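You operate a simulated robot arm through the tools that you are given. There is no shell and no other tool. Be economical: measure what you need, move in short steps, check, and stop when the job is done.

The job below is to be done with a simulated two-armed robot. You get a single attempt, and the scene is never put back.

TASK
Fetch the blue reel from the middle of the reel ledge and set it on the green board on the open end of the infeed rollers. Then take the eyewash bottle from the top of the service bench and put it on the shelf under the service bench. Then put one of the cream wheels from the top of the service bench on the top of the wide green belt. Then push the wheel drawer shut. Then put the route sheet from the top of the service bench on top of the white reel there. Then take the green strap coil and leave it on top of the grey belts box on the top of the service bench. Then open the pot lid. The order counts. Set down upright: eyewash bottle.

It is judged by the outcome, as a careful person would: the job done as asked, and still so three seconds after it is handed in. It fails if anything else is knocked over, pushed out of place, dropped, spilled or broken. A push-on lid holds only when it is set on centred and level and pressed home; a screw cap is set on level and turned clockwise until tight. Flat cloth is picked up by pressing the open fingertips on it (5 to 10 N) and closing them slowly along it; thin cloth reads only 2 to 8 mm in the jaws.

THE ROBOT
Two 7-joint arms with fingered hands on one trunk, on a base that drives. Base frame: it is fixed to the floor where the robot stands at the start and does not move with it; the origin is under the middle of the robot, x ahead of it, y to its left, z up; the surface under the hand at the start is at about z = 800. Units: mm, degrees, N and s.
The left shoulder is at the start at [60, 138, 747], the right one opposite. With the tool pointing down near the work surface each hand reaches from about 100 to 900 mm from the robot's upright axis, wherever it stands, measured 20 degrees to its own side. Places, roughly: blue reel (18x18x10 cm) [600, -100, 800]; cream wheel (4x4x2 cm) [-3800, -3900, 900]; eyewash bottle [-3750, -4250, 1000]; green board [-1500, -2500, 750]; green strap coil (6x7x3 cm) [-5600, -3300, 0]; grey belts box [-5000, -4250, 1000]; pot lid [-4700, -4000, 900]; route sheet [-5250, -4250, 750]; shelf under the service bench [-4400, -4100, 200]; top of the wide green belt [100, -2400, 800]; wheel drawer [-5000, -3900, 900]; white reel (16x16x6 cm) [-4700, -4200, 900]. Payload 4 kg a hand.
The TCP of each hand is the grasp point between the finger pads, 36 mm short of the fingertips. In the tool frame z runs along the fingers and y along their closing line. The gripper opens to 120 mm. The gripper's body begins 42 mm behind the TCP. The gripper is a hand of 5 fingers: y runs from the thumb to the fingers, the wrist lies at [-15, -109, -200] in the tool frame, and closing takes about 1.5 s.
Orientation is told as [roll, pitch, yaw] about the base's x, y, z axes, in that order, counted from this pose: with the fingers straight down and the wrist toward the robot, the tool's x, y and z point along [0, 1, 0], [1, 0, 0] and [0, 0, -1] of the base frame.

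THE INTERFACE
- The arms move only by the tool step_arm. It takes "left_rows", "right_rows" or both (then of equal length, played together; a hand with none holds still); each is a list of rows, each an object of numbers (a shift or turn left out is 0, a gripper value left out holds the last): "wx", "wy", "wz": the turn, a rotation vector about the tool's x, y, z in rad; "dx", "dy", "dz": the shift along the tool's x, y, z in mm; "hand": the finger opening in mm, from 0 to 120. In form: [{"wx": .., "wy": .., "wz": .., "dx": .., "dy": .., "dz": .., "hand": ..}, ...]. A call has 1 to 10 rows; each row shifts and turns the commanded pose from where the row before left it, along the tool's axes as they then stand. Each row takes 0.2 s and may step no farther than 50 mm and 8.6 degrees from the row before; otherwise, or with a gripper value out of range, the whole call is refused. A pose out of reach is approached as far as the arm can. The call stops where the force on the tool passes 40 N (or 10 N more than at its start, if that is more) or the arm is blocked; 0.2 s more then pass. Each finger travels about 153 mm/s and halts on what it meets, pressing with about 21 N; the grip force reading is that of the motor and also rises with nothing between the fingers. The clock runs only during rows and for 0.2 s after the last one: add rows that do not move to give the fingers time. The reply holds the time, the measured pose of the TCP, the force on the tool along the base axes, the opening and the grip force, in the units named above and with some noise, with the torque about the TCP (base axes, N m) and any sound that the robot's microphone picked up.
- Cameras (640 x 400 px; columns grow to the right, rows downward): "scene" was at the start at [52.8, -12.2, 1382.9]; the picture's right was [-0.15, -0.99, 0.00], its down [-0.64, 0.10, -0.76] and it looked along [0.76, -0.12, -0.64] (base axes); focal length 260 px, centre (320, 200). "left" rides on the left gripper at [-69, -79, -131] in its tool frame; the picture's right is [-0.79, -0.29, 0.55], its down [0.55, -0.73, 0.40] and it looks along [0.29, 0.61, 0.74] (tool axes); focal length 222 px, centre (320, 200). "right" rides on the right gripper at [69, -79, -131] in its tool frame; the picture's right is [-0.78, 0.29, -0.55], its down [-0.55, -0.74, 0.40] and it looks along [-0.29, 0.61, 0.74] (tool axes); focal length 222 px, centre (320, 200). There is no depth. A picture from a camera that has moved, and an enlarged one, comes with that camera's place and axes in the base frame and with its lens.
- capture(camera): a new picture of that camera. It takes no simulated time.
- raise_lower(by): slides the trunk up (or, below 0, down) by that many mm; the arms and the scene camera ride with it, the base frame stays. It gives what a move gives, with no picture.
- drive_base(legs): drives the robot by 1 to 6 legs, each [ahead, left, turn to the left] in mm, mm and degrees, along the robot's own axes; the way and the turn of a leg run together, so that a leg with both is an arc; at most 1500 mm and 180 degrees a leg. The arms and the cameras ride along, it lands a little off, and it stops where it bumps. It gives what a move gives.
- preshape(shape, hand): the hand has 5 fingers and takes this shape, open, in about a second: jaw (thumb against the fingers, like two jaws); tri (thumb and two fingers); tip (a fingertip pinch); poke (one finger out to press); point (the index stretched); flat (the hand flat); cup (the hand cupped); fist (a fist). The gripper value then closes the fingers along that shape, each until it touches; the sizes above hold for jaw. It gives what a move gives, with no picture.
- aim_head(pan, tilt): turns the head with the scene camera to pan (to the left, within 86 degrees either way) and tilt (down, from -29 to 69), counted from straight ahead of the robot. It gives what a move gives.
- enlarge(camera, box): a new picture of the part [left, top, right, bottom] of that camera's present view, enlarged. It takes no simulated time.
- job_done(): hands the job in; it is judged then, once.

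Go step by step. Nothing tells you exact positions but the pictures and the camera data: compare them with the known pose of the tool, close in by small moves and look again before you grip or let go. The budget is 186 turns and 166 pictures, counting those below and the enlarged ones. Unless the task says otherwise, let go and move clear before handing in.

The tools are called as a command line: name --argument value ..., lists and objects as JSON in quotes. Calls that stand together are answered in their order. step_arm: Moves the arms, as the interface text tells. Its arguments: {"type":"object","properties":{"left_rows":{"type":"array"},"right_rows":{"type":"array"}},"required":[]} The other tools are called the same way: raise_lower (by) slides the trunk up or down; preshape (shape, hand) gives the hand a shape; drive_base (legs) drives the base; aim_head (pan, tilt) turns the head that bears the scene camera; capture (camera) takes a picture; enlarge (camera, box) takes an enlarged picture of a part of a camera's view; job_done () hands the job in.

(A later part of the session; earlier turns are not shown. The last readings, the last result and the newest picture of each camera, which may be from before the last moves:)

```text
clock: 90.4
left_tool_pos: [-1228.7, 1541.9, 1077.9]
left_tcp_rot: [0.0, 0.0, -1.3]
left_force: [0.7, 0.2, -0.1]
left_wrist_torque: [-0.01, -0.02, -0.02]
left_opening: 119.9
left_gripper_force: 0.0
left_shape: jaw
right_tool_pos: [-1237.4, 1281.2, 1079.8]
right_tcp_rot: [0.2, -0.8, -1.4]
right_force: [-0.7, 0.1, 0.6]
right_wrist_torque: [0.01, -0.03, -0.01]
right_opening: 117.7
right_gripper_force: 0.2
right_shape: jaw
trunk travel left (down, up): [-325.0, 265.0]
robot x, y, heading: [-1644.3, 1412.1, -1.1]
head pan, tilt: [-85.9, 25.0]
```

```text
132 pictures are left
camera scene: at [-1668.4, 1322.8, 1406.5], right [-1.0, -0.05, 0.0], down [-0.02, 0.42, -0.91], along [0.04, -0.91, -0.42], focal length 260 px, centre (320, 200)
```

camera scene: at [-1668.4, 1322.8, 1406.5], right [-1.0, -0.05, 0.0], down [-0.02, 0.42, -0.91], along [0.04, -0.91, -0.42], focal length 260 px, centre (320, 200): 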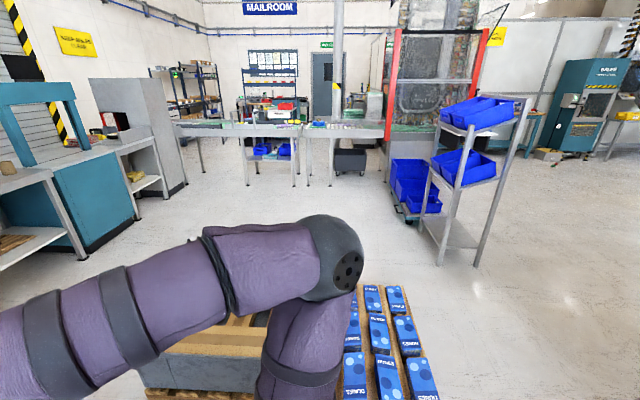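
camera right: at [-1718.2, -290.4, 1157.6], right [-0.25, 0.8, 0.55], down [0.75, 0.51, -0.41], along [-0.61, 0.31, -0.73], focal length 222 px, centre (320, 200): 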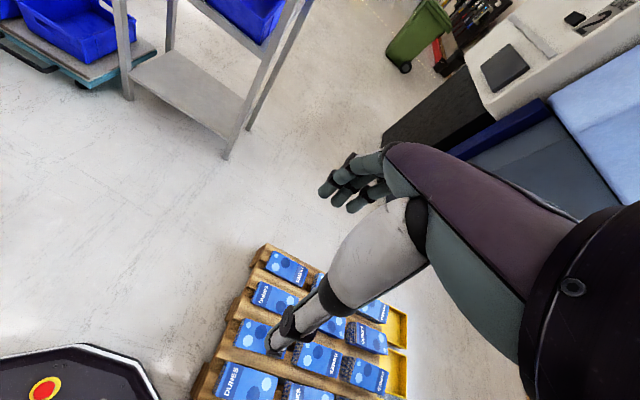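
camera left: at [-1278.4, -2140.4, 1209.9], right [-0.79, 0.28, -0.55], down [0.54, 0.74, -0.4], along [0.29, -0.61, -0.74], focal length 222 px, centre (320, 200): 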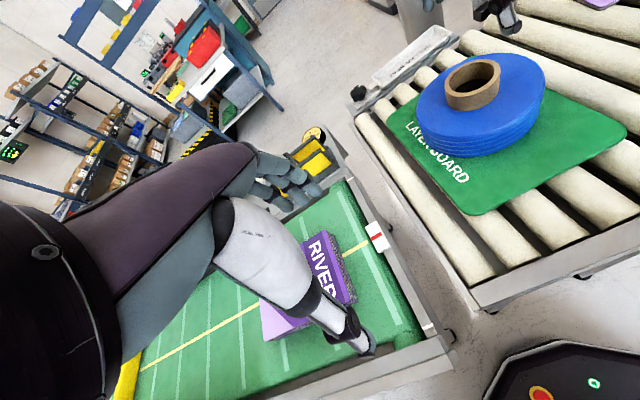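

The trolley foot is at [-2591, -476] and pallet end at x -2134, with open floor beyond. I'll back to x ≈ -2510, slide right past the pallet, back a bit more, then turn to face -y and check.

drive_base --legs '[[-870, 15, 1.1], [0, -1260, 0], [-100, 0, 0], [0, 0, -90]]'

aim_head --pan -75 --tilt 20

capture --camera "scene"

```text
clock: 105.6
left_tool_pos: [-2433.4, -252.8, 1079.4]
left_tcp_rot: [0.0, -0.1, -86.1]
left_force: [0.1, -0.7, 0.5]
left_wrist_torque: [-0.02, 0.02, 0.0]
left_opening: 119.8
left_gripper_force: 0.1
left_shape: jaw
right_tool_pos: [-2694.3, -268.4, 1078.8]
right_tcp_rot: [0.2, -0.8, -86.2]
right_force: [-0.3, -0.3, 0.7]
right_wrist_torque: [0.01, 0.01, 0.05]
right_opening: 117.7
right_gripper_force: 0.1
right_shape: jaw
trunk travel left (down, up): [-325.0, 265.0]
robot x, y, heading: [-2598.1, 145.4, -85.6]
head pan, tilt: [-85.9, 25.0]
```

```text
clock: 106.3
left_tool_pos: [-2434.5, -252.1, 1078.7]
left_tcp_rot: [0.0, 0.0, -86.0]
left_force: [0.0, 1.2, -0.1]
left_wrist_torque: [0.03, 0.03, -0.01]
left_opening: 119.6
left_gripper_force: 0.1
left_shape: jaw
right_tool_pos: [-2694.6, -268.3, 1078.6]
right_tcp_rot: [0.2, -0.8, -86.2]
right_force: [-0.2, 0.0, -0.3]
right_wrist_torque: [0.02, 0.0, 0.0]
right_opening: 117.8
right_gripper_force: 0.1
right_shape: jaw
trunk travel left (down, up): [-325.0, 265.0]
robot x, y, heading: [-2600.3, 145.9, -85.9]
head pan, tilt: [-75.0, 20.0]
```

```text
131 pictures are left
camera scene: at [-2690.8, 146.8, 1414.5], right [-0.33, 0.95, 0.0], down [0.32, 0.11, -0.94], along [-0.89, -0.31, -0.34], focal length 260 px, centre (320, 200)
```

scene: 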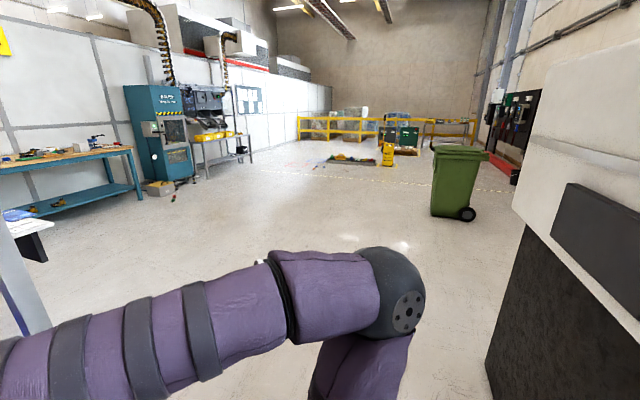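

Clear passage west. The service bench (teal legs, wooden top) is visible at the left. I'll strafe past the trolley and approach to about 1.6 m from it.

drive_base --legs '[[0, 0, -4.3], [0, -1500, 0], [0, -320, 0], [1400, 0, 0], [1000, 0, 0]]'

aim_head --pan 0 --tilt 20

capture --camera "scene"

```text
clock: 127.5
left_tool_pos: [-4273.3, -2727.8, 1078.5]
left_tcp_rot: [0.0, 0.0, -91.1]
left_force: [-0.3, -0.1, 0.4]
left_wrist_torque: [-0.03, 0.02, 0.02]
left_opening: 119.9
left_gripper_force: 0.1
left_shape: jaw
right_tool_pos: [-4532.9, -2722.1, 1078.7]
right_tcp_rot: [0.2, -0.9, -91.2]
right_force: [-0.2, 0.0, -0.6]
right_wrist_torque: [0.0, -0.02, -0.02]
right_opening: 117.6
right_gripper_force: 0.1
right_shape: jaw
trunk travel left (down, up): [-325.0, 265.0]
robot x, y, heading: [-4406.5, -2318.7, -91.1]
head pan, tilt: [-75.0, 20.0]
```

```text
clock: 128.9
left_tool_pos: [-4273.2, -2728.0, 1078.2]
left_tcp_rot: [0.0, 0.1, -91.0]
left_force: [0.4, 0.6, 0.3]
left_wrist_torque: [0.02, -0.02, 0.01]
left_opening: 119.7
left_gripper_force: 0.1
left_shape: jaw
right_tool_pos: [-4534.2, -2721.2, 1078.8]
right_tcp_rot: [0.2, -0.8, -91.1]
right_force: [0.1, -0.1, 0.3]
right_wrist_torque: [-0.06, 0.0, 0.02]
right_opening: 117.7
right_gripper_force: 0.0
right_shape: jaw
trunk travel left (down, up): [-325.0, 265.0]
robot x, y, heading: [-4405.1, -2316.5, -91.1]
head pan, tilt: [0.0, 20.0]
```

```text
130 pictures are left
camera scene: at [-4405.4, -2378.9, 1414.6], right [-1.0, 0.02, 0.0], down [0.01, 0.34, -0.94], along [-0.02, -0.94, -0.34], focal length 260 px, centre (320, 200)
```

scene: 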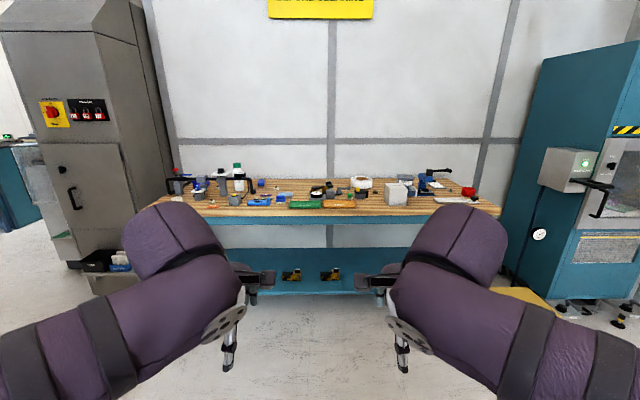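

enlarge --camera "scene" --box '[160, 155, 330, 225]'

enlarge --camera "scene" --box '[330, 155, 500, 225]'

enlarge --camera "scene" --box '[180, 215, 480, 315]'

```text
3.76 times, centred on (245, 190) of scene
camera zoom: at [-4405.4, -2378.9, 1414.6], right [-1.0, 0.02, 0.0], down [0.01, 0.34, -0.94], along [-0.02, -0.94, -0.34], focal length 978 px, centre (602, 238)
```

zoom: 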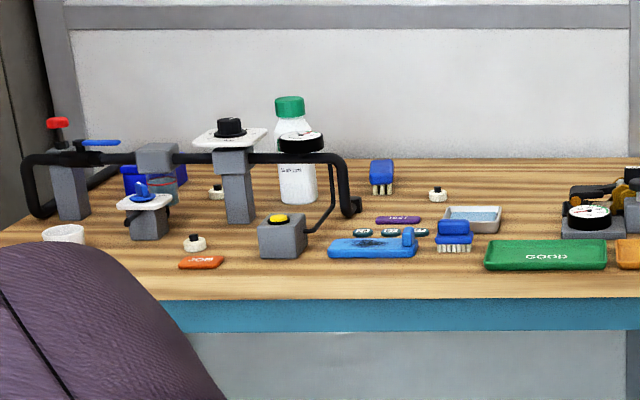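

```text
3.76 times, centred on (415, 190) of scene
camera zoom: at [-4405.4, -2378.9, 1414.6], right [-1.0, 0.02, 0.0], down [0.01, 0.34, -0.94], along [-0.02, -0.94, -0.34], focal length 978 px, centre (-38, 238)
```

zoom: 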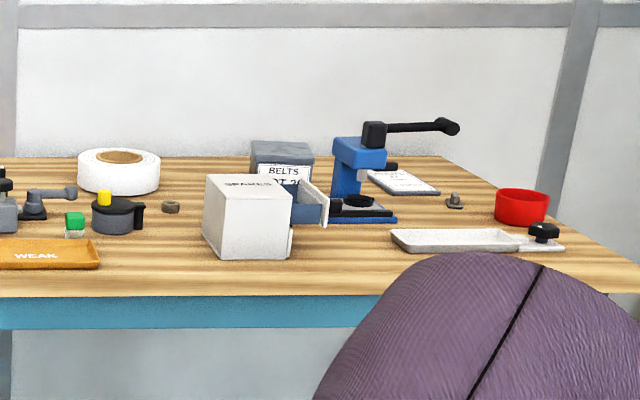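

```text
2.13 times, centred on (330, 265) of scene
camera zoom: at [-4405.4, -2378.9, 1414.6], right [-1.0, 0.02, 0.0], down [0.01, 0.34, -0.94], along [-0.02, -0.94, -0.34], focal length 554 px, centre (299, 61)
```

zoom: 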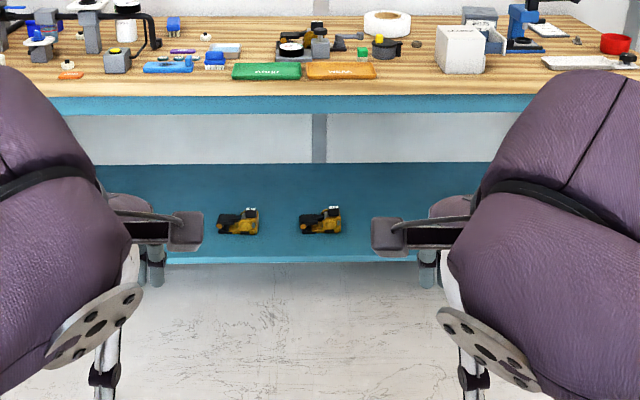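

I can read the bench: the eyewash bottle (green cap) stands behind a pipe fixture near x ≈ -3850; cream wheels, SPARES box with the wheel drawer opening to the right (-x), white reel, pot, route sheet are visible. I'll move in toward the bottle.

drive_base --legs '[[450, 450, 1.1]]'

aim_head --pan 0 --tilt 30

capture --camera "scene"

capture --camera "left"

capture --camera "right"

```text
clock: 132.5
left_tool_pos: [-3815.5, -3192.0, 1079.1]
left_tcp_rot: [-0.1, 0.0, -90.4]
left_force: [0.3, 0.2, -0.1]
left_wrist_torque: [0.01, -0.03, 0.01]
left_opening: 119.8
left_gripper_force: 0.1
left_shape: jaw
right_tool_pos: [-4077.1, -3186.4, 1079.0]
right_tcp_rot: [0.2, -0.8, -90.5]
right_force: [-0.3, 0.0, -0.4]
right_wrist_torque: [0.0, 0.0, -0.03]
right_opening: 117.9
right_gripper_force: 0.0
right_shape: jaw
trunk travel left (down, up): [-325.0, 265.0]
robot x, y, heading: [-3947.4, -2781.4, -90.4]
head pan, tilt: [0.0, 20.0]
```

```text
clock: 133.3
left_tool_pos: [-3816.1, -3190.8, 1079.5]
left_tcp_rot: [0.0, 0.1, -90.4]
left_force: [-0.1, 0.6, -0.2]
left_wrist_torque: [-0.03, 0.02, 0.01]
left_opening: 120.0
left_gripper_force: 0.0
left_shape: jaw
right_tool_pos: [-4077.1, -3186.2, 1078.5]
right_tcp_rot: [0.2, -0.8, -90.5]
right_force: [0.0, -0.7, -0.3]
right_wrist_torque: [-0.01, -0.03, 0.01]
right_opening: 118.0
right_gripper_force: 0.0
right_shape: jaw
trunk travel left (down, up): [-325.0, 265.0]
robot x, y, heading: [-3948.3, -2781.8, -90.2]
head pan, tilt: [0.0, 30.0]
```

```text
126 pictures are left
camera scene: at [-3951.3, -2839.8, 1398.5], right [-1.0, 0.01, 0.0], down [0.0, 0.5, -0.87], along [-0.01, -0.87, -0.5], focal length 260 px, centre (320, 200)
```

scene: 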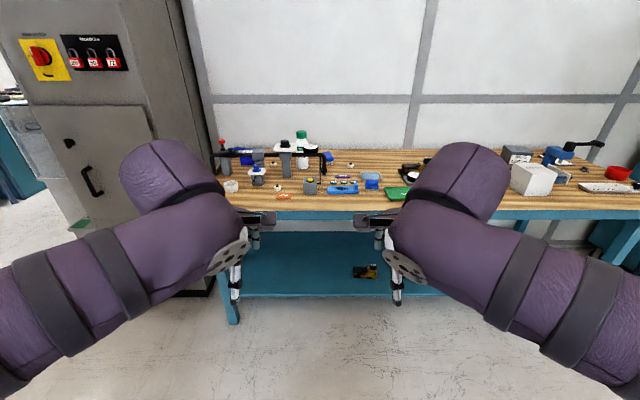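

```text
125 pictures are left
camera left: at [-3885.0, -3111.5, 1209.5], right [-0.78, 0.3, -0.55], down [0.56, 0.73, -0.4], along [0.28, -0.62, -0.74], focal length 222 px, centre (320, 200)
```

left: 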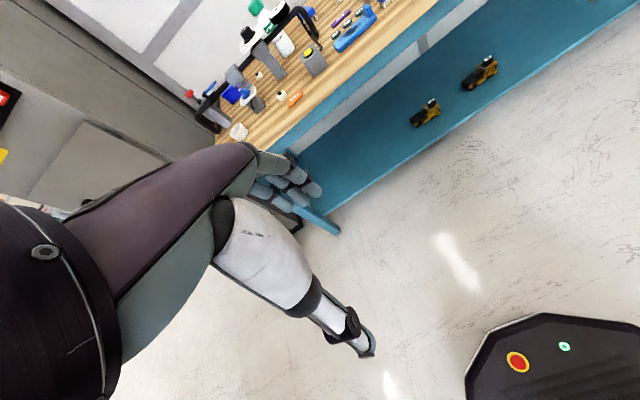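

```text
124 pictures are left
camera right: at [-4006.8, -3106.5, 1209.0], right [-0.79, -0.28, 0.55], down [-0.54, 0.73, -0.41], along [-0.29, -0.62, -0.73], focal length 222 px, centre (320, 200)
```

right: 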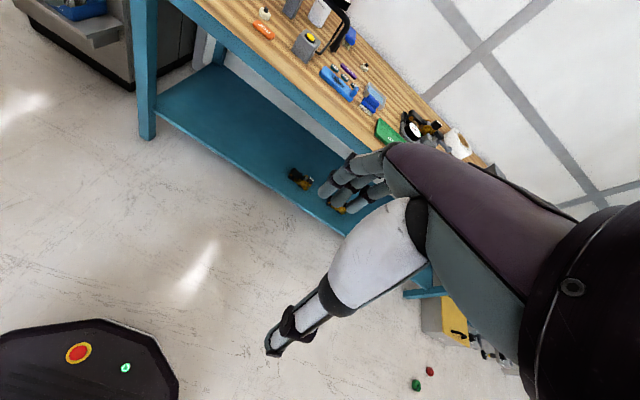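

By triangulation the bottle's cap top is at about [-3868, -4160, 1038], bench top z ≈ 850 and front edge y ≈ -3680; a pipe fixture runs in front of it (z up to ~970). I'll grip the cap with the left hand, jaws closing sideways and tilted 45° forward, so that I can later reach under the bench. First turn the hand here in free space.

step_arm --left_rows '[{"wz": -0.143}, {"wz": -0.143}, {"wz": -0.143}, {"wz": -0.143}, {"wz": -0.143}, {"wz": -0.143}, {"wz": -0.143}, {"wz": -0.143}, {"wz": -0.143}, {"wz": -0.143}]'

step_arm --left_rows '[{"wz": -0.141}, {"wy": -0.131}, {"wy": -0.131}, {"wy": -0.131}, {"wy": -0.131}, {"wy": -0.131}, {"wy": -0.131}, {}]'

capture --camera "scene"

```text
clock: 135.5
left_tool_pos: [-3815.8, -3192.2, 1078.3]
left_tcp_rot: [-0.1, 0.0, -8.3]
left_force: [0.1, 0.0, 0.0]
left_wrist_torque: [0.0, 0.0, -0.02]
left_opening: 119.7
left_gripper_force: 0.1
left_shape: jaw
right_tool_pos: [-4077.3, -3185.9, 1080.2]
right_tcp_rot: [0.2, -0.7, -90.4]
right_force: [0.6, 0.3, 0.4]
right_wrist_torque: [-0.04, 0.0, -0.01]
right_opening: 117.9
right_gripper_force: 0.0
right_shape: jaw
trunk travel left (down, up): [-325.0, 265.0]
robot x, y, heading: [-3949.4, -2779.7, -90.6]
head pan, tilt: [0.0, 30.0]
```

```text
clock: 137.3
left_tool_pos: [-3815.9, -3191.6, 1077.7]
left_tcp_rot: [-45.3, 0.0, -0.6]
left_force: [-0.8, 0.2, 0.4]
left_wrist_torque: [0.01, 0.05, 0.01]
left_opening: 119.9
left_gripper_force: 0.0
left_shape: jaw
right_tool_pos: [-4076.3, -3186.4, 1078.8]
right_tcp_rot: [0.2, -0.9, -90.5]
right_force: [0.0, 0.0, 0.0]
right_wrist_torque: [0.0, 0.0, 0.06]
right_opening: 117.9
right_gripper_force: 0.0
right_shape: jaw
trunk travel left (down, up): [-325.0, 265.0]
robot x, y, heading: [-3949.0, -2780.9, -90.3]
head pan, tilt: [0.0, 30.0]
```

```text
123 pictures are left
camera scene: at [-3951.4, -2839.7, 1398.5], right [-1.0, 0.01, 0.0], down [0.0, 0.5, -0.87], along [-0.01, -0.87, -0.5], focal length 260 px, centre (320, 200)
```

scene: 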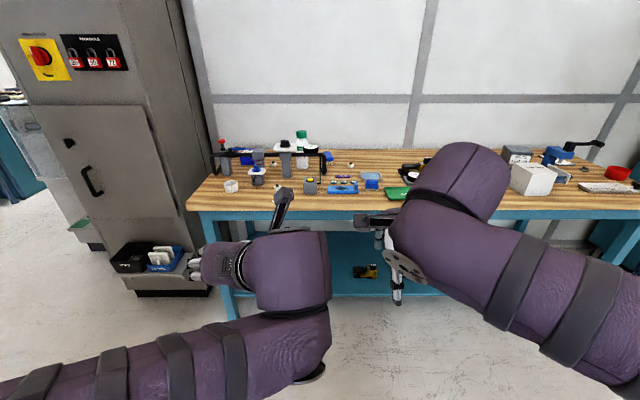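

The hand pose works. Driving in so the bottle is about 870 mm ahead on the left side.

drive_base --legs '[[0, -200, 0.4], [510, 0, 0]]'

aim_head --pan 18 --tilt 32

capture --camera "scene"

capture --camera "left"

```text
clock: 141.4
left_tool_pos: [-4015.3, -3688.1, 1077.7]
left_tcp_rot: [-45.1, 0.0, 0.0]
left_force: [-0.4, -0.6, 0.5]
left_wrist_torque: [0.0, 0.0, 0.02]
left_opening: 119.9
left_gripper_force: 0.1
left_shape: jaw
right_tool_pos: [-4275.5, -3684.9, 1078.4]
right_tcp_rot: [0.2, -0.7, -90.0]
right_force: [0.6, 0.4, 0.2]
right_wrist_torque: [-0.04, -0.02, 0.01]
right_opening: 117.8
right_gripper_force: 0.0
right_shape: jaw
trunk travel left (down, up): [-325.0, 265.0]
robot x, y, heading: [-4153.8, -3278.4, -89.5]
head pan, tilt: [0.0, 30.0]
```

```text
clock: 142.2
left_tool_pos: [-4015.9, -3688.4, 1078.8]
left_tcp_rot: [-45.1, -0.1, 0.1]
left_force: [0.6, -0.8, 0.6]
left_wrist_torque: [0.05, 0.01, -0.03]
left_opening: 119.7
left_gripper_force: 0.1
left_shape: jaw
right_tool_pos: [-4274.6, -3686.3, 1079.0]
right_tcp_rot: [0.2, -0.8, -90.0]
right_force: [-1.1, -0.4, 0.2]
right_wrist_torque: [0.0, 0.01, 0.01]
right_opening: 117.8
right_gripper_force: 0.1
right_shape: jaw
trunk travel left (down, up): [-325.0, 265.0]
robot x, y, heading: [-4151.0, -3277.8, -89.7]
head pan, tilt: [18.0, 32.0]
```

```text
122 pictures are left
camera scene: at [-4126.0, -3332.8, 1395.4], right [-0.95, -0.31, 0.0], down [-0.17, 0.5, -0.85], along [0.26, -0.81, -0.53], focal length 260 px, centre (320, 200)
```

scene: 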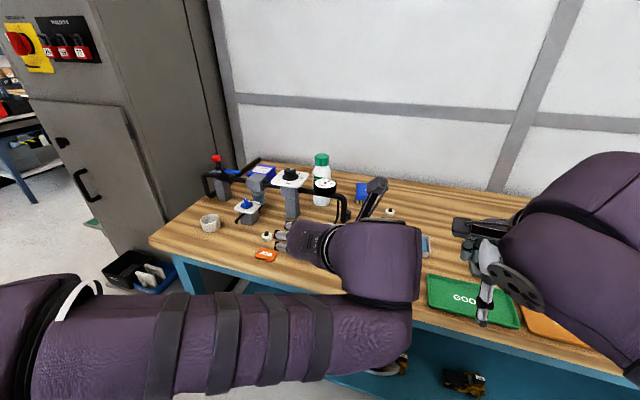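

```text
121 pictures are left
camera left: at [-4094.4, -3645.1, 1220.1], right [-0.29, -0.94, 0.17], down [-0.74, 0.1, -0.67], along [0.61, -0.32, -0.72], focal length 222 px, centre (320, 200)
```

left: 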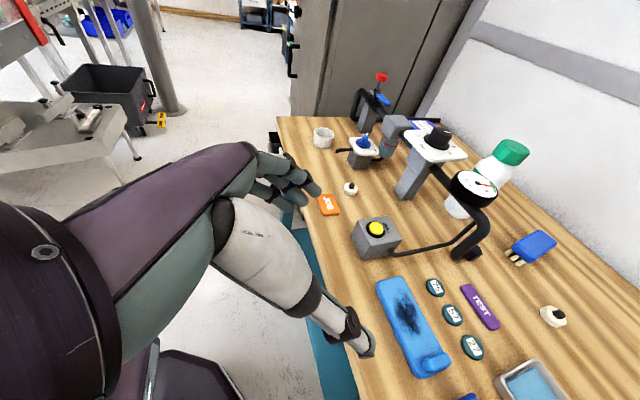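

The cap refines to about [-3870, -4128, 1047], with the gauge just in front at z ~990. I'll move to a pre-grasp 80 mm back along the tool's axis and look.

step_arm --left_rows '[{"dx": -27.4, "dy": 14.6, "dz": 26.7}, {"dx": -27.4, "dy": 14.6, "dz": 26.7}, {"dx": -27.4, "dy": 14.6, "dz": 26.7}, {"dx": -27.4, "dy": 14.6, "dz": 26.7}, {"dx": -27.4, "dy": 14.6, "dz": 26.7}, {"dx": -27.4, "dy": 14.6, "dz": 26.7}, {"dx": -27.4, "dy": 14.6, "dz": 26.7}, {"dx": -27.4, "dy": 14.6, "dz": 26.7}, {"dx": -27.4, "dy": 14.6, "dz": 26.7}, {"dx": -20, "dy": 14.6, "dz": 20}]'

capture --camera "scene"

capture --camera "left"

```text
clock: 144.4
left_tool_pos: [-3867.7, -4064.7, 1081.5]
left_tcp_rot: [-45.1, -0.2, 0.1]
left_force: [0.6, -0.3, 0.8]
left_wrist_torque: [-0.02, -0.01, 0.0]
left_opening: 119.6
left_gripper_force: 0.0
left_shape: jaw
right_tool_pos: [-4274.5, -3686.4, 1079.0]
right_tcp_rot: [0.2, -0.8, -89.9]
right_force: [-0.9, -0.1, -0.6]
right_wrist_torque: [0.05, -0.01, 0.0]
right_opening: 117.7
right_gripper_force: 0.1
right_shape: jaw
trunk travel left (down, up): [-325.0, 265.0]
robot x, y, heading: [-4152.0, -3284.3, -89.9]
head pan, tilt: [18.0, 32.0]
```

```text
120 pictures are left
camera scene: at [-4125.9, -3333.3, 1395.3], right [-0.95, -0.31, 0.0], down [-0.17, 0.5, -0.85], along [0.26, -0.81, -0.53], focal length 260 px, centre (320, 200)
```

scene: 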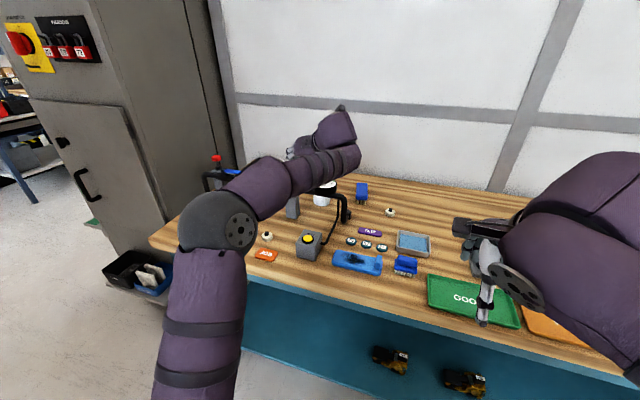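

```text
119 pictures are left
camera left: at [-3947.2, -4021.6, 1224.2], right [-0.29, -0.94, 0.17], down [-0.73, 0.11, -0.67], along [0.61, -0.32, -0.72], focal length 222 px, centre (320, 200)
```

left: 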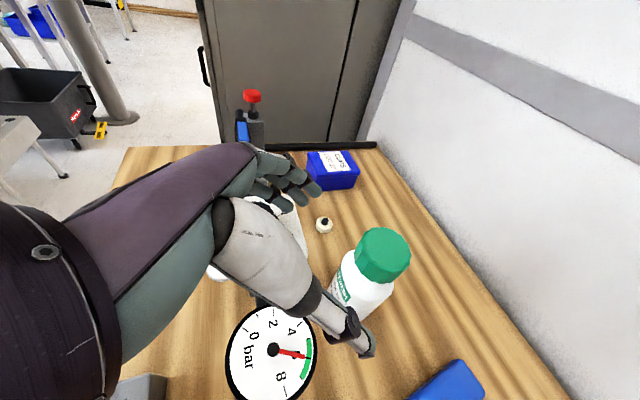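

The cap top now comes out at about [-3864, -4155, 1038]. I'll advance partway along the tool axis and check the jaws straddle it.

step_arm --left_rows '[{"dx": -5, "dy": 1, "dz": 25}, {"dx": -5, "dy": 1, "dz": 25}, {"dx": -4, "dy": 1, "dz": 20}]'

capture --camera "left"

enlarge --camera "scene" --box '[200, 90, 400, 250]'

```text
clock: 145.2
left_tool_pos: [-3862.7, -4121.3, 1043.8]
left_tcp_rot: [-45.1, 0.0, 0.1]
left_force: [-0.5, -0.4, 0.2]
left_wrist_torque: [0.0, -0.01, 0.0]
left_opening: 119.5
left_gripper_force: 0.0
left_shape: jaw
right_tool_pos: [-4276.2, -3686.9, 1078.6]
right_tcp_rot: [0.2, -0.9, -90.0]
right_force: [-0.2, 0.0, 0.4]
right_wrist_torque: [-0.01, 0.01, -0.01]
right_opening: 117.8
right_gripper_force: 0.0
right_shape: jaw
trunk travel left (down, up): [-325.0, 265.0]
robot x, y, heading: [-4150.6, -3277.3, -89.6]
head pan, tilt: [18.0, 32.0]
```

```text
118 pictures are left
camera left: at [-3942.6, -4078.1, 1185.4], right [-0.29, -0.94, 0.17], down [-0.74, 0.11, -0.67], along [0.61, -0.32, -0.72], focal length 222 px, centre (320, 200)
```

left: 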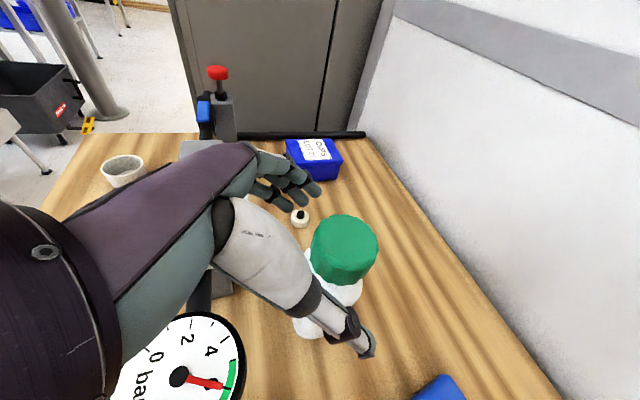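

```text
2.50 times, centred on (300, 170) of scene
camera zoom: at [-4126.0, -3333.1, 1395.4], right [-0.95, -0.31, 0.0], down [-0.17, 0.5, -0.85], along [0.26, -0.81, -0.53], focal length 649 px, centre (370, 275)
```

zoom: 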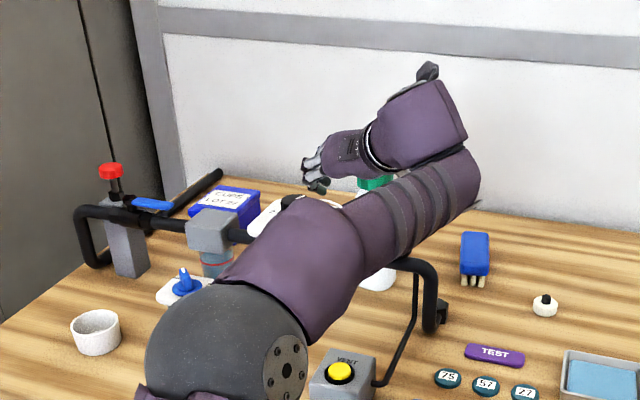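

The cap is at x -3862, y -4149, centred between the jaws. Advancing the last 37 mm and closing.

step_arm --left_rows '[{"dx": -1, "dz": 19}, {"dx": -1, "dz": 19}, {"hand": 90}, {"hand": 60}, {"hand": 40}, {"hand": 25}, {"hand": 20}, {"hand": 20}, {"hand": 20}]'

capture --camera "left"

```text
clock: 147.2
left_tool_pos: [-3864.5, -4150.7, 1017.2]
left_tcp_rot: [-45.1, 0.0, 0.0]
left_force: [1.7, -1.5, 0.4]
left_wrist_torque: [-0.04, -0.17, -0.04]
left_opening: 28.9
left_gripper_force: 21.2
left_shape: jaw
right_tool_pos: [-4274.4, -3686.3, 1078.8]
right_tcp_rot: [0.2, -0.9, -89.9]
right_force: [-0.1, -0.9, 0.5]
right_wrist_torque: [-0.03, -0.01, 0.02]
right_opening: 117.7
right_gripper_force: 0.0
right_shape: jaw
trunk travel left (down, up): [-325.0, 265.0]
robot x, y, heading: [-4150.2, -3279.8, -89.9]
head pan, tilt: [18.0, 32.0]
```

```text
116 pictures are left
camera left: at [-3943.0, -4107.3, 1159.8], right [-0.29, -0.94, 0.17], down [-0.74, 0.11, -0.67], along [0.61, -0.32, -0.72], focal length 222 px, centre (320, 200)
```

left: 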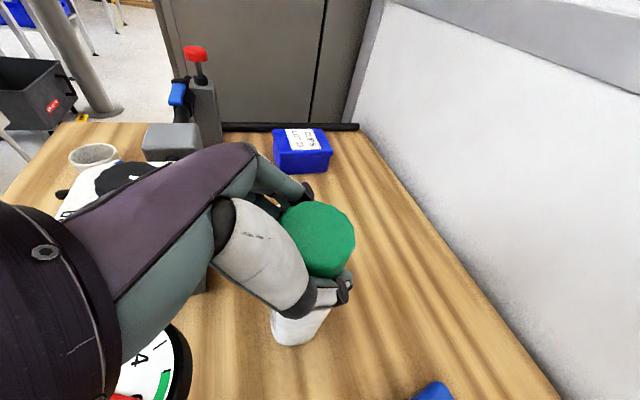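

Gripped around the cap's neck. I'll lift 30 mm and check it hangs straight.

step_arm --left_rows '[{"dx": -7, "dz": -7}, {"dx": -7, "dz": -7}, {"dx": -7, "dz": -7}, {}, {}]'

capture --camera "left"

enlarge --camera "scene" --box '[200, 90, 400, 250]'

```text
clock: 148.4
left_tool_pos: [-3864.6, -4150.2, 1046.5]
left_tcp_rot: [-45.1, 0.0, 0.0]
left_force: [1.0, -0.7, -5.4]
left_wrist_torque: [-0.02, -0.02, -0.01]
left_opening: 28.1
left_gripper_force: 21.3
left_shape: jaw
right_tool_pos: [-4274.9, -3685.9, 1079.4]
right_tcp_rot: [0.2, -0.8, -89.9]
right_force: [0.7, 0.6, -1.2]
right_wrist_torque: [0.04, 0.02, -0.01]
right_opening: 117.7
right_gripper_force: 0.1
right_shape: jaw
trunk travel left (down, up): [-325.0, 265.0]
robot x, y, heading: [-4149.9, -3276.8, -89.7]
head pan, tilt: [18.0, 32.0]
```

```text
115 pictures are left
camera left: at [-3944.2, -4106.4, 1189.0], right [-0.29, -0.94, 0.17], down [-0.74, 0.11, -0.67], along [0.61, -0.32, -0.72], focal length 222 px, centre (320, 200)
```

left: 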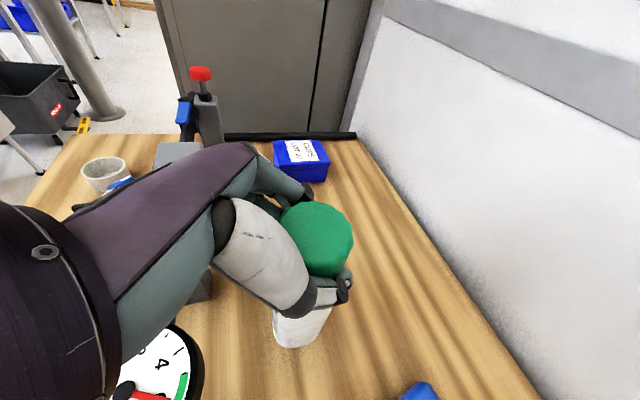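

```text
2.50 times, centred on (300, 170) of scene
camera zoom: at [-4125.8, -3333.4, 1395.3], right [-0.95, -0.31, 0.0], down [-0.17, 0.5, -0.85], along [0.26, -0.81, -0.53], focal length 649 px, centre (370, 275)
```

zoom: 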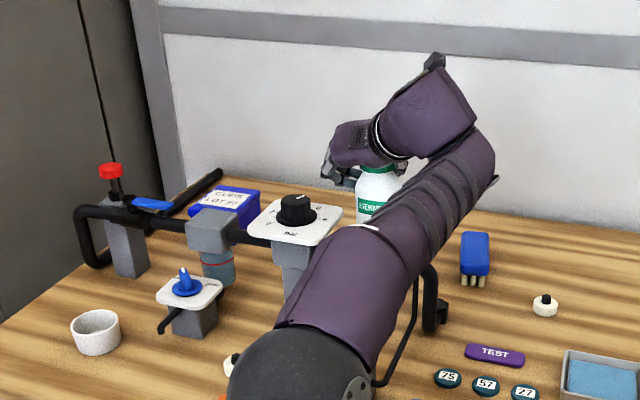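

Holding well (≈0.55 kg), upright. Raise the trunk to clear the fixture.

raise_lower --by 190

capture --camera "left"

capture --camera "scene"

```text
clock: 150.5
left_tool_pos: [-3864.1, -4149.4, 1235.8]
left_tcp_rot: [-45.0, 0.2, 0.1]
left_force: [0.0, -0.5, -5.3]
left_wrist_torque: [0.02, -0.03, 0.02]
left_opening: 27.9
left_gripper_force: 21.0
left_shape: jaw
right_tool_pos: [-4275.5, -3685.8, 1267.3]
right_tcp_rot: [0.3, -0.8, -89.8]
right_force: [0.3, -0.8, 0.4]
right_wrist_torque: [0.01, 0.0, -0.02]
right_opening: 117.8
right_gripper_force: 0.0
right_shape: jaw
trunk travel left (down, up): [-515.0, 75.0]
robot x, y, heading: [-4153.1, -3277.8, -89.8]
head pan, tilt: [18.0, 32.0]
```

```text
113 pictures are left
camera left: at [-3944.1, -4106.6, 1378.8], right [-0.29, -0.94, 0.17], down [-0.74, 0.11, -0.67], along [0.61, -0.32, -0.72], focal length 222 px, centre (320, 200)
```

left: 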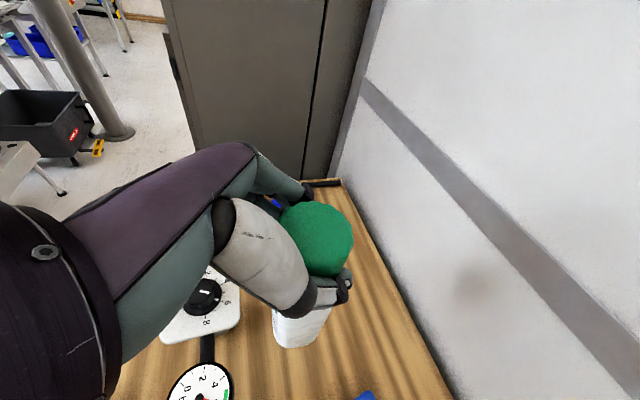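

```text
112 pictures are left
camera scene: at [-4125.8, -3333.7, 1585.2], right [-0.95, -0.31, 0.0], down [-0.17, 0.5, -0.85], along [0.26, -0.81, -0.53], focal length 260 px, centre (320, 200)
```

scene: 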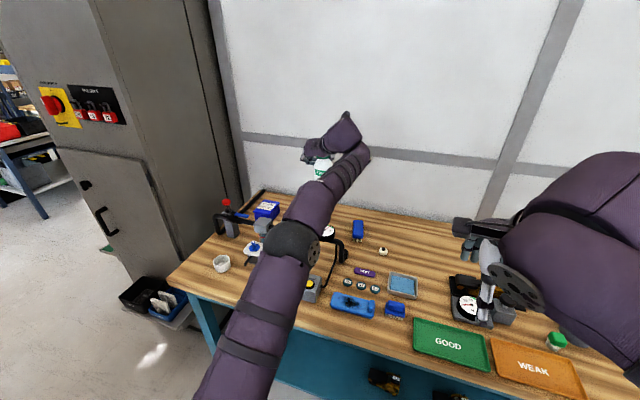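

Bottle bottom is well clear. I'll back the robot away from the bench, then lower the trunk and look at the shelf.

drive_base --legs '[[-700, 0, 0]]'

raise_lower --by -500

aim_head --pan 5 --tilt 25

capture --camera "scene"

capture --camera "left"

```text
clock: 154.4
left_tool_pos: [-3868.7, -3439.6, 1237.8]
left_tcp_rot: [-45.2, 0.0, -0.1]
left_force: [-0.5, -0.4, -4.9]
left_wrist_torque: [0.02, -0.06, -0.02]
left_opening: 28.1
left_gripper_force: 20.9
left_shape: jaw
right_tool_pos: [-4277.9, -2973.9, 1269.0]
right_tcp_rot: [0.3, -0.8, -90.3]
right_force: [-0.5, 0.0, -0.1]
right_wrist_torque: [-0.03, -0.02, 0.02]
right_opening: 117.6
right_gripper_force: 0.1
right_shape: jaw
trunk travel left (down, up): [-515.0, 75.0]
robot x, y, heading: [-4157.4, -2565.6, -90.1]
head pan, tilt: [18.0, 32.0]
```

```text
refused: -500 is not a number from -400 to 400
```

```text
clock: 155.1
left_tool_pos: [-3867.5, -3438.2, 1235.8]
left_tcp_rot: [-44.9, 0.0, -0.1]
left_force: [-0.5, 0.4, -4.7]
left_wrist_torque: [0.02, -0.02, 0.03]
left_opening: 28.3
left_gripper_force: 21.1
left_shape: jaw
right_tool_pos: [-4277.7, -2973.7, 1268.8]
right_tcp_rot: [0.2, -0.8, -90.1]
right_force: [-1.4, -0.4, 0.1]
right_wrist_torque: [0.03, -0.02, -0.01]
right_opening: 117.5
right_gripper_force: 0.1
right_shape: jaw
trunk travel left (down, up): [-515.0, 75.0]
robot x, y, heading: [-4153.4, -2563.2, -90.0]
head pan, tilt: [5.0, 25.0]
```

```text
111 pictures are left
camera scene: at [-4146.7, -2628.8, 1596.4], right [-1.0, -0.09, 0.0], down [-0.04, 0.42, -0.91], along [0.08, -0.9, -0.42], focal length 260 px, centre (320, 200)
```

scene: 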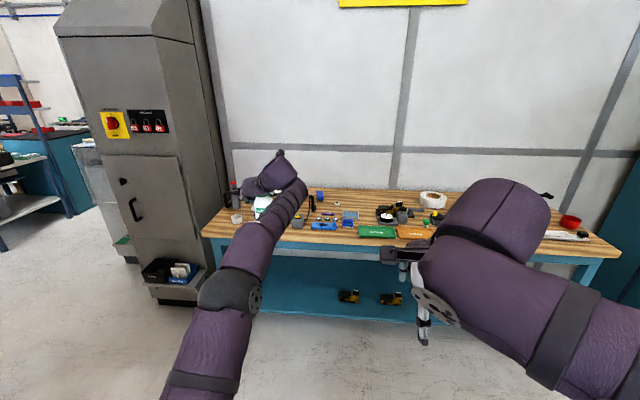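

```text
110 pictures are left
camera left: at [-3947.9, -3395.8, 1378.7], right [-0.29, -0.94, 0.17], down [-0.73, 0.11, -0.67], along [0.61, -0.32, -0.72], focal length 222 px, centre (320, 200)
```

left: 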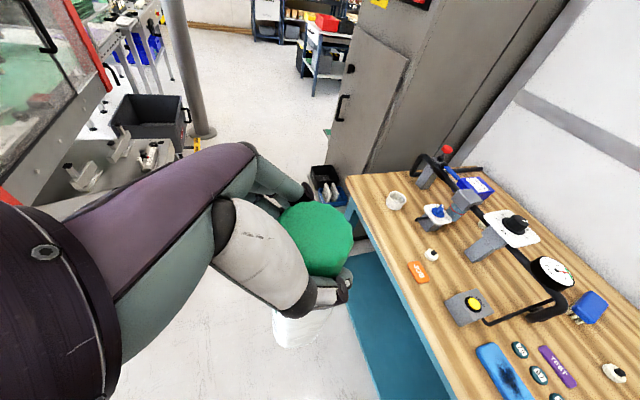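

Lower the trunk in two goes, keeping the bottle in front of the bench.

raise_lower --by -400

raise_lower --by -110

capture --camera "scene"

capture --camera "left"

```text
clock: 159.0
left_tool_pos: [-3868.2, -3439.7, 838.1]
left_tcp_rot: [-45.1, 0.0, -0.1]
left_force: [-0.1, 0.6, -5.6]
left_wrist_torque: [-0.02, -0.03, -0.01]
left_opening: 28.1
left_gripper_force: 20.2
left_shape: jaw
right_tool_pos: [-4277.8, -2975.7, 868.4]
right_tcp_rot: [0.2, -0.9, -90.1]
right_force: [0.0, -0.3, -0.1]
right_wrist_torque: [0.03, 0.01, 0.02]
right_opening: 117.8
right_gripper_force: 0.1
right_shape: jaw
trunk travel left (down, up): [-115.0, 475.0]
robot x, y, heading: [-4154.7, -2568.3, -89.7]
head pan, tilt: [5.0, 25.0]
```

```text
clock: 160.4
left_tool_pos: [-3868.4, -3439.7, 727.0]
left_tcp_rot: [-45.0, 0.0, -0.1]
left_force: [-0.2, 0.4, -4.7]
left_wrist_torque: [0.0, -0.05, -0.01]
left_opening: 28.2
left_gripper_force: 20.9
left_shape: jaw
right_tool_pos: [-4278.1, -2973.8, 758.5]
right_tcp_rot: [0.2, -0.7, -90.1]
right_force: [-0.2, 0.3, -0.2]
right_wrist_torque: [0.0, -0.01, 0.01]
right_opening: 117.7
right_gripper_force: 0.0
right_shape: jaw
trunk travel left (down, up): [-5.0, 585.0]
robot x, y, heading: [-4154.6, -2565.5, -89.7]
head pan, tilt: [5.0, 25.0]
```

```text
109 pictures are left
camera scene: at [-4146.9, -2628.6, 1086.5], right [-1.0, -0.09, 0.0], down [-0.04, 0.42, -0.91], along [0.08, -0.9, -0.42], focal length 260 px, centre (320, 200)
```

scene: 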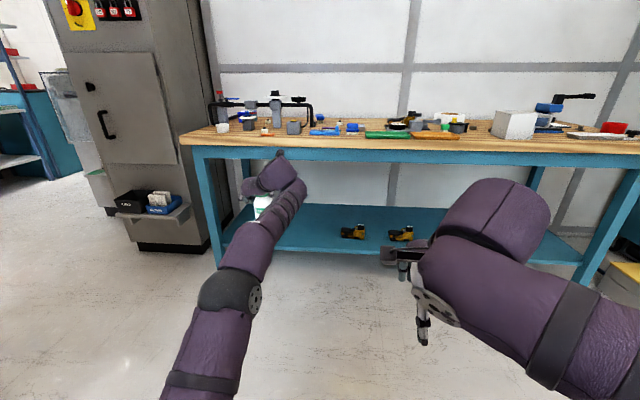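

```text
108 pictures are left
camera left: at [-3948.0, -3395.5, 869.1], right [-0.29, -0.94, 0.17], down [-0.73, 0.11, -0.67], along [0.61, -0.32, -0.72], focal length 222 px, centre (320, 200)
```

left: 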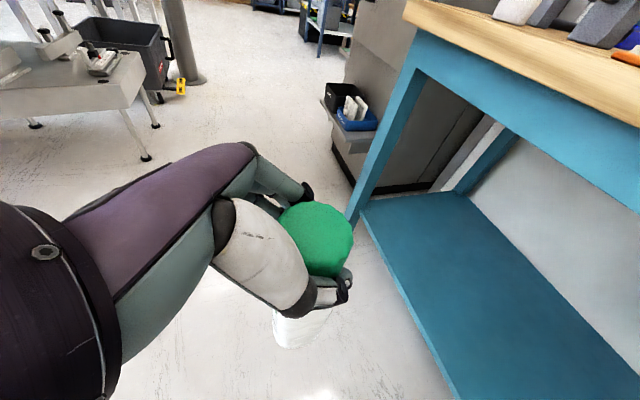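

Shelf surface is about z 180, front edge y ≈ -3880, apron underside z ≈ 763. I'll lower the bottle with the arm in front of the bench.

step_arm --left_rows '[{"dx": 29, "dz": 29}, {"dx": 29, "dz": 29}, {"dx": 29, "dz": 29}, {"dx": 29, "dz": 29}, {"dx": 29, "dz": 29}, {"dx": 29, "dz": 29}, {"dx": 29, "dz": 29}, {"dx": 29, "dz": 29}, {}]'

capture --camera "scene"

capture --camera "left"

```text
clock: 162.4
left_tool_pos: [-3867.7, -3441.0, 400.0]
left_tcp_rot: [-45.0, 0.1, -0.1]
left_force: [0.1, 0.7, -5.4]
left_wrist_torque: [-0.03, -0.05, -0.01]
left_opening: 27.8
left_gripper_force: 21.7
left_shape: jaw
right_tool_pos: [-4278.1, -2976.2, 759.0]
right_tcp_rot: [0.2, -0.7, -90.1]
right_force: [0.5, -0.8, 0.6]
right_wrist_torque: [0.01, 0.0, 0.02]
right_opening: 117.6
right_gripper_force: 0.1
right_shape: jaw
trunk travel left (down, up): [-5.0, 585.0]
robot x, y, heading: [-4154.7, -2570.0, -90.0]
head pan, tilt: [5.0, 25.0]
```

```text
107 pictures are left
camera scene: at [-4146.9, -2628.7, 1086.4], right [-1.0, -0.09, 0.0], down [-0.04, 0.42, -0.91], along [0.08, -0.9, -0.42], focal length 260 px, centre (320, 200)
```

scene: 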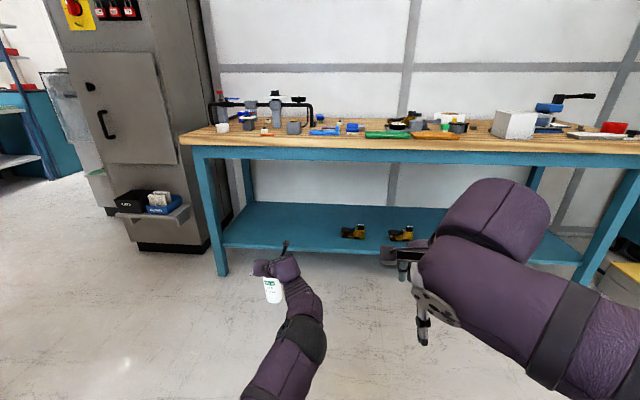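

```text
106 pictures are left
camera left: at [-3948.4, -3398.5, 541.0], right [-0.29, -0.94, 0.17], down [-0.73, 0.11, -0.67], along [0.61, -0.32, -0.72], focal length 222 px, centre (320, 200)
```

left: 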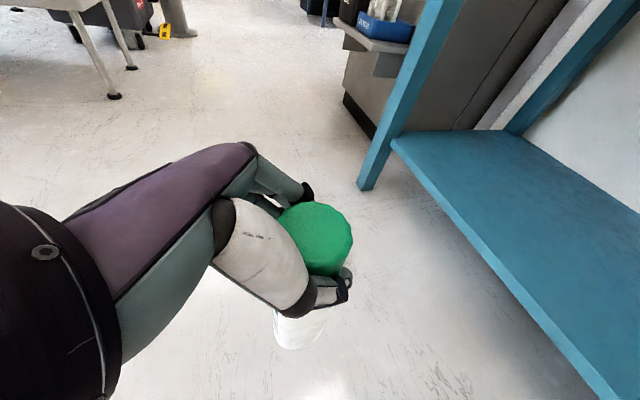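

Shelf surface refined to z ≈ 166, front edge y ≈ -3885; the bottle's base is at about 233. Drive forward 520 mm to carry it in over the shelf.

drive_base --legs '[[524, 0, 0]]'

capture --camera "left"

capture --camera "scene"

```text
clock: 165.4
left_tool_pos: [-3866.1, -3964.1, 400.2]
left_tcp_rot: [-45.1, 0.0, 0.1]
left_force: [0.7, 0.0, -4.8]
left_wrist_torque: [-0.02, -0.03, 0.0]
left_opening: 27.9
left_gripper_force: 21.0
left_shape: jaw
right_tool_pos: [-4275.2, -3498.7, 758.2]
right_tcp_rot: [0.2, -0.8, -90.0]
right_force: [-0.7, 0.4, 0.1]
right_wrist_torque: [0.02, -0.03, -0.01]
right_opening: 118.3
right_gripper_force: 0.1
right_shape: jaw
trunk travel left (down, up): [-5.0, 585.0]
robot x, y, heading: [-4147.7, -3090.1, -89.8]
head pan, tilt: [5.0, 25.0]
```

```text
105 pictures are left
camera left: at [-3945.5, -3921.0, 541.3], right [-0.29, -0.94, 0.17], down [-0.74, 0.11, -0.67], along [0.61, -0.32, -0.72], focal length 222 px, centre (320, 200)
```

left: 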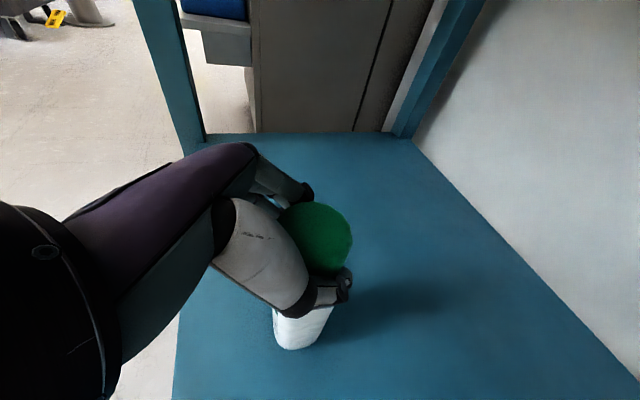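

```text
104 pictures are left
camera scene: at [-4146.1, -3151.6, 1086.4], right [-1.0, -0.09, 0.0], down [-0.04, 0.42, -0.91], along [0.08, -0.9, -0.42], focal length 260 px, centre (320, 200)
```

scene: 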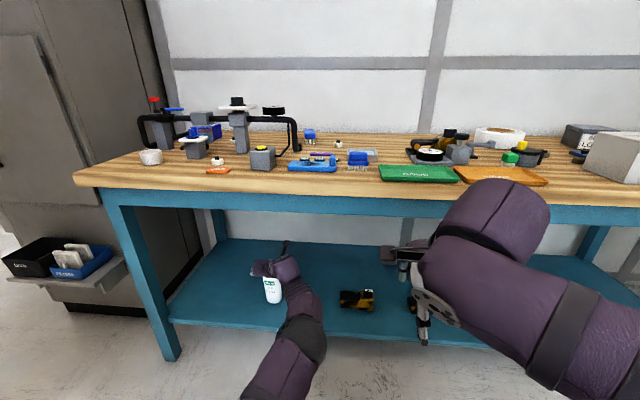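

Bottle is above the shelf; I'll go 40 mm deeper and lower gently to contact.

step_arm --left_rows '[{"dx": -14, "dz": 14}, {"dx": -14, "dz": 14}, {"dx": 14, "dz": 14}, {"dx": 14, "dz": 14}, {"dx": 10, "dz": 10}, {}]'

capture --camera "scene"

```text
clock: 166.4
left_tool_pos: [-3870.6, -4011.6, 388.3]
left_tcp_rot: [-46.7, -0.6, -0.4]
left_force: [0.3, 2.7, 16.6]
left_wrist_torque: [0.06, -0.23, 0.06]
left_opening: 28.8
left_gripper_force: 21.3
left_shape: jaw
right_tool_pos: [-4276.8, -3495.4, 758.9]
right_tcp_rot: [0.4, -0.8, -90.0]
right_force: [-0.7, 0.2, -0.2]
right_wrist_torque: [0.02, -0.03, 0.05]
right_opening: 117.8
right_gripper_force: 0.0
right_shape: jaw
trunk travel left (down, up): [-5.0, 585.0]
robot x, y, heading: [-4151.0, -3089.2, -89.7]
head pan, tilt: [5.0, 25.0]
stopped in row 4 (left hand): the force on the tool passed its limit at 45 N (the readings are from after the stop); the commanded pose is now the measured one
```

```text
103 pictures are left
camera scene: at [-4146.6, -3149.8, 1086.6], right [-1.0, -0.09, 0.0], down [-0.04, 0.42, -0.91], along [0.08, -0.9, -0.42], focal length 260 px, centre (320, 200)
```

scene: 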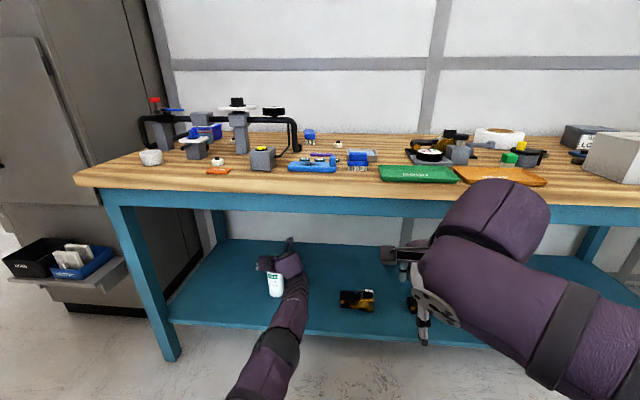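

Contact came earlier than expected; check whether the bottle is resting on the shelf.

capture --camera "left"

enlarge --camera "scene" --box '[200, 220, 360, 340]'

```text
102 pictures are left
camera left: at [-3949.9, -3962.9, 528.3], right [-0.3, -0.93, 0.19], down [-0.73, 0.09, -0.68], along [0.62, -0.35, -0.71], focal length 222 px, centre (320, 200)
```

left: 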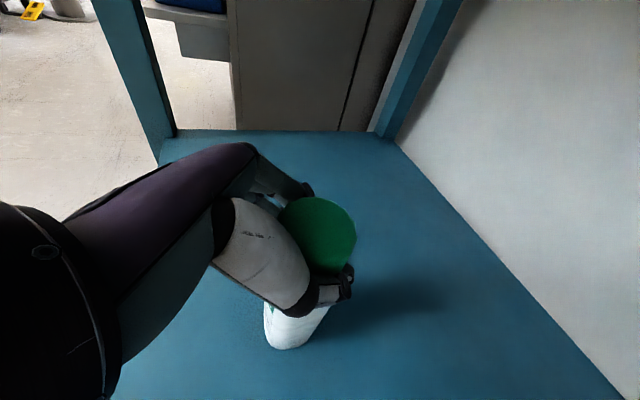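

```text
3.33 times, centred on (280, 280) of scene
camera zoom: at [-4146.6, -3149.8, 1086.6], right [-1.0, -0.09, 0.0], down [-0.04, 0.42, -0.91], along [0.08, -0.9, -0.42], focal length 866 px, centre (453, -67)
```

zoom: 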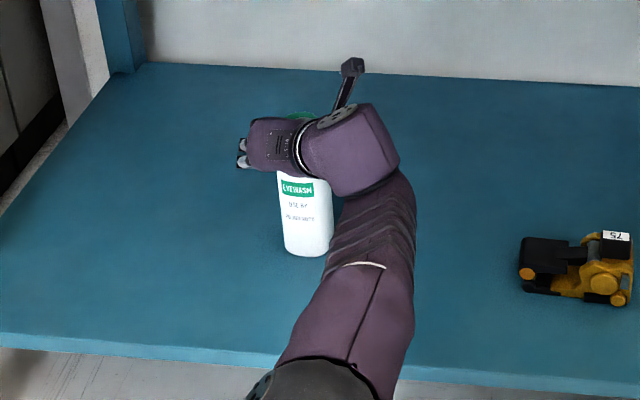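

The bottle appears to be touching; I'll lift a few mm, correct the small tilt, and settle in 2-mm steps.

step_arm --left_rows '[{"dx": -4, "dz": -4, "wy": 0.028}, {"wz": 0.01}, {}]'

step_arm --left_rows '[{"dx": 2, "dz": 2}, {"dx": 1.5, "dz": 1.5}, {}]'

```text
clock: 167.2
left_tool_pos: [-3870.4, -4010.5, 388.5]
left_tcp_rot: [-44.8, -0.7, -0.9]
left_force: [0.4, -1.1, 9.6]
left_wrist_torque: [-0.3, -0.21, 0.03]
left_opening: 28.7
left_gripper_force: 21.2
left_shape: jaw
right_tool_pos: [-4277.0, -3497.4, 759.6]
right_tcp_rot: [0.3, -0.9, -90.0]
right_force: [-0.2, 0.2, -0.2]
right_wrist_torque: [0.01, -0.01, -0.02]
right_opening: 117.6
right_gripper_force: 0.0
right_shape: jaw
trunk travel left (down, up): [-5.0, 585.0]
robot x, y, heading: [-4152.0, -3090.0, -90.1]
head pan, tilt: [5.0, 25.0]
```

```text
clock: 168.0
left_tool_pos: [-3869.9, -4009.6, 387.6]
left_tcp_rot: [-45.0, -0.9, -1.0]
left_force: [0.6, -2.4, 23.4]
left_wrist_torque: [-0.37, -0.27, -0.04]
left_opening: 28.7
left_gripper_force: 20.7
left_shape: jaw
right_tool_pos: [-4276.1, -3496.3, 759.7]
right_tcp_rot: [0.3, -1.0, -90.0]
right_force: [1.3, 0.6, 0.3]
right_wrist_torque: [0.01, 0.0, -0.03]
right_opening: 117.8
right_gripper_force: 0.1
right_shape: jaw
trunk travel left (down, up): [-5.0, 585.0]
robot x, y, heading: [-4156.8, -3095.4, -89.9]
head pan, tilt: [5.0, 25.0]
```

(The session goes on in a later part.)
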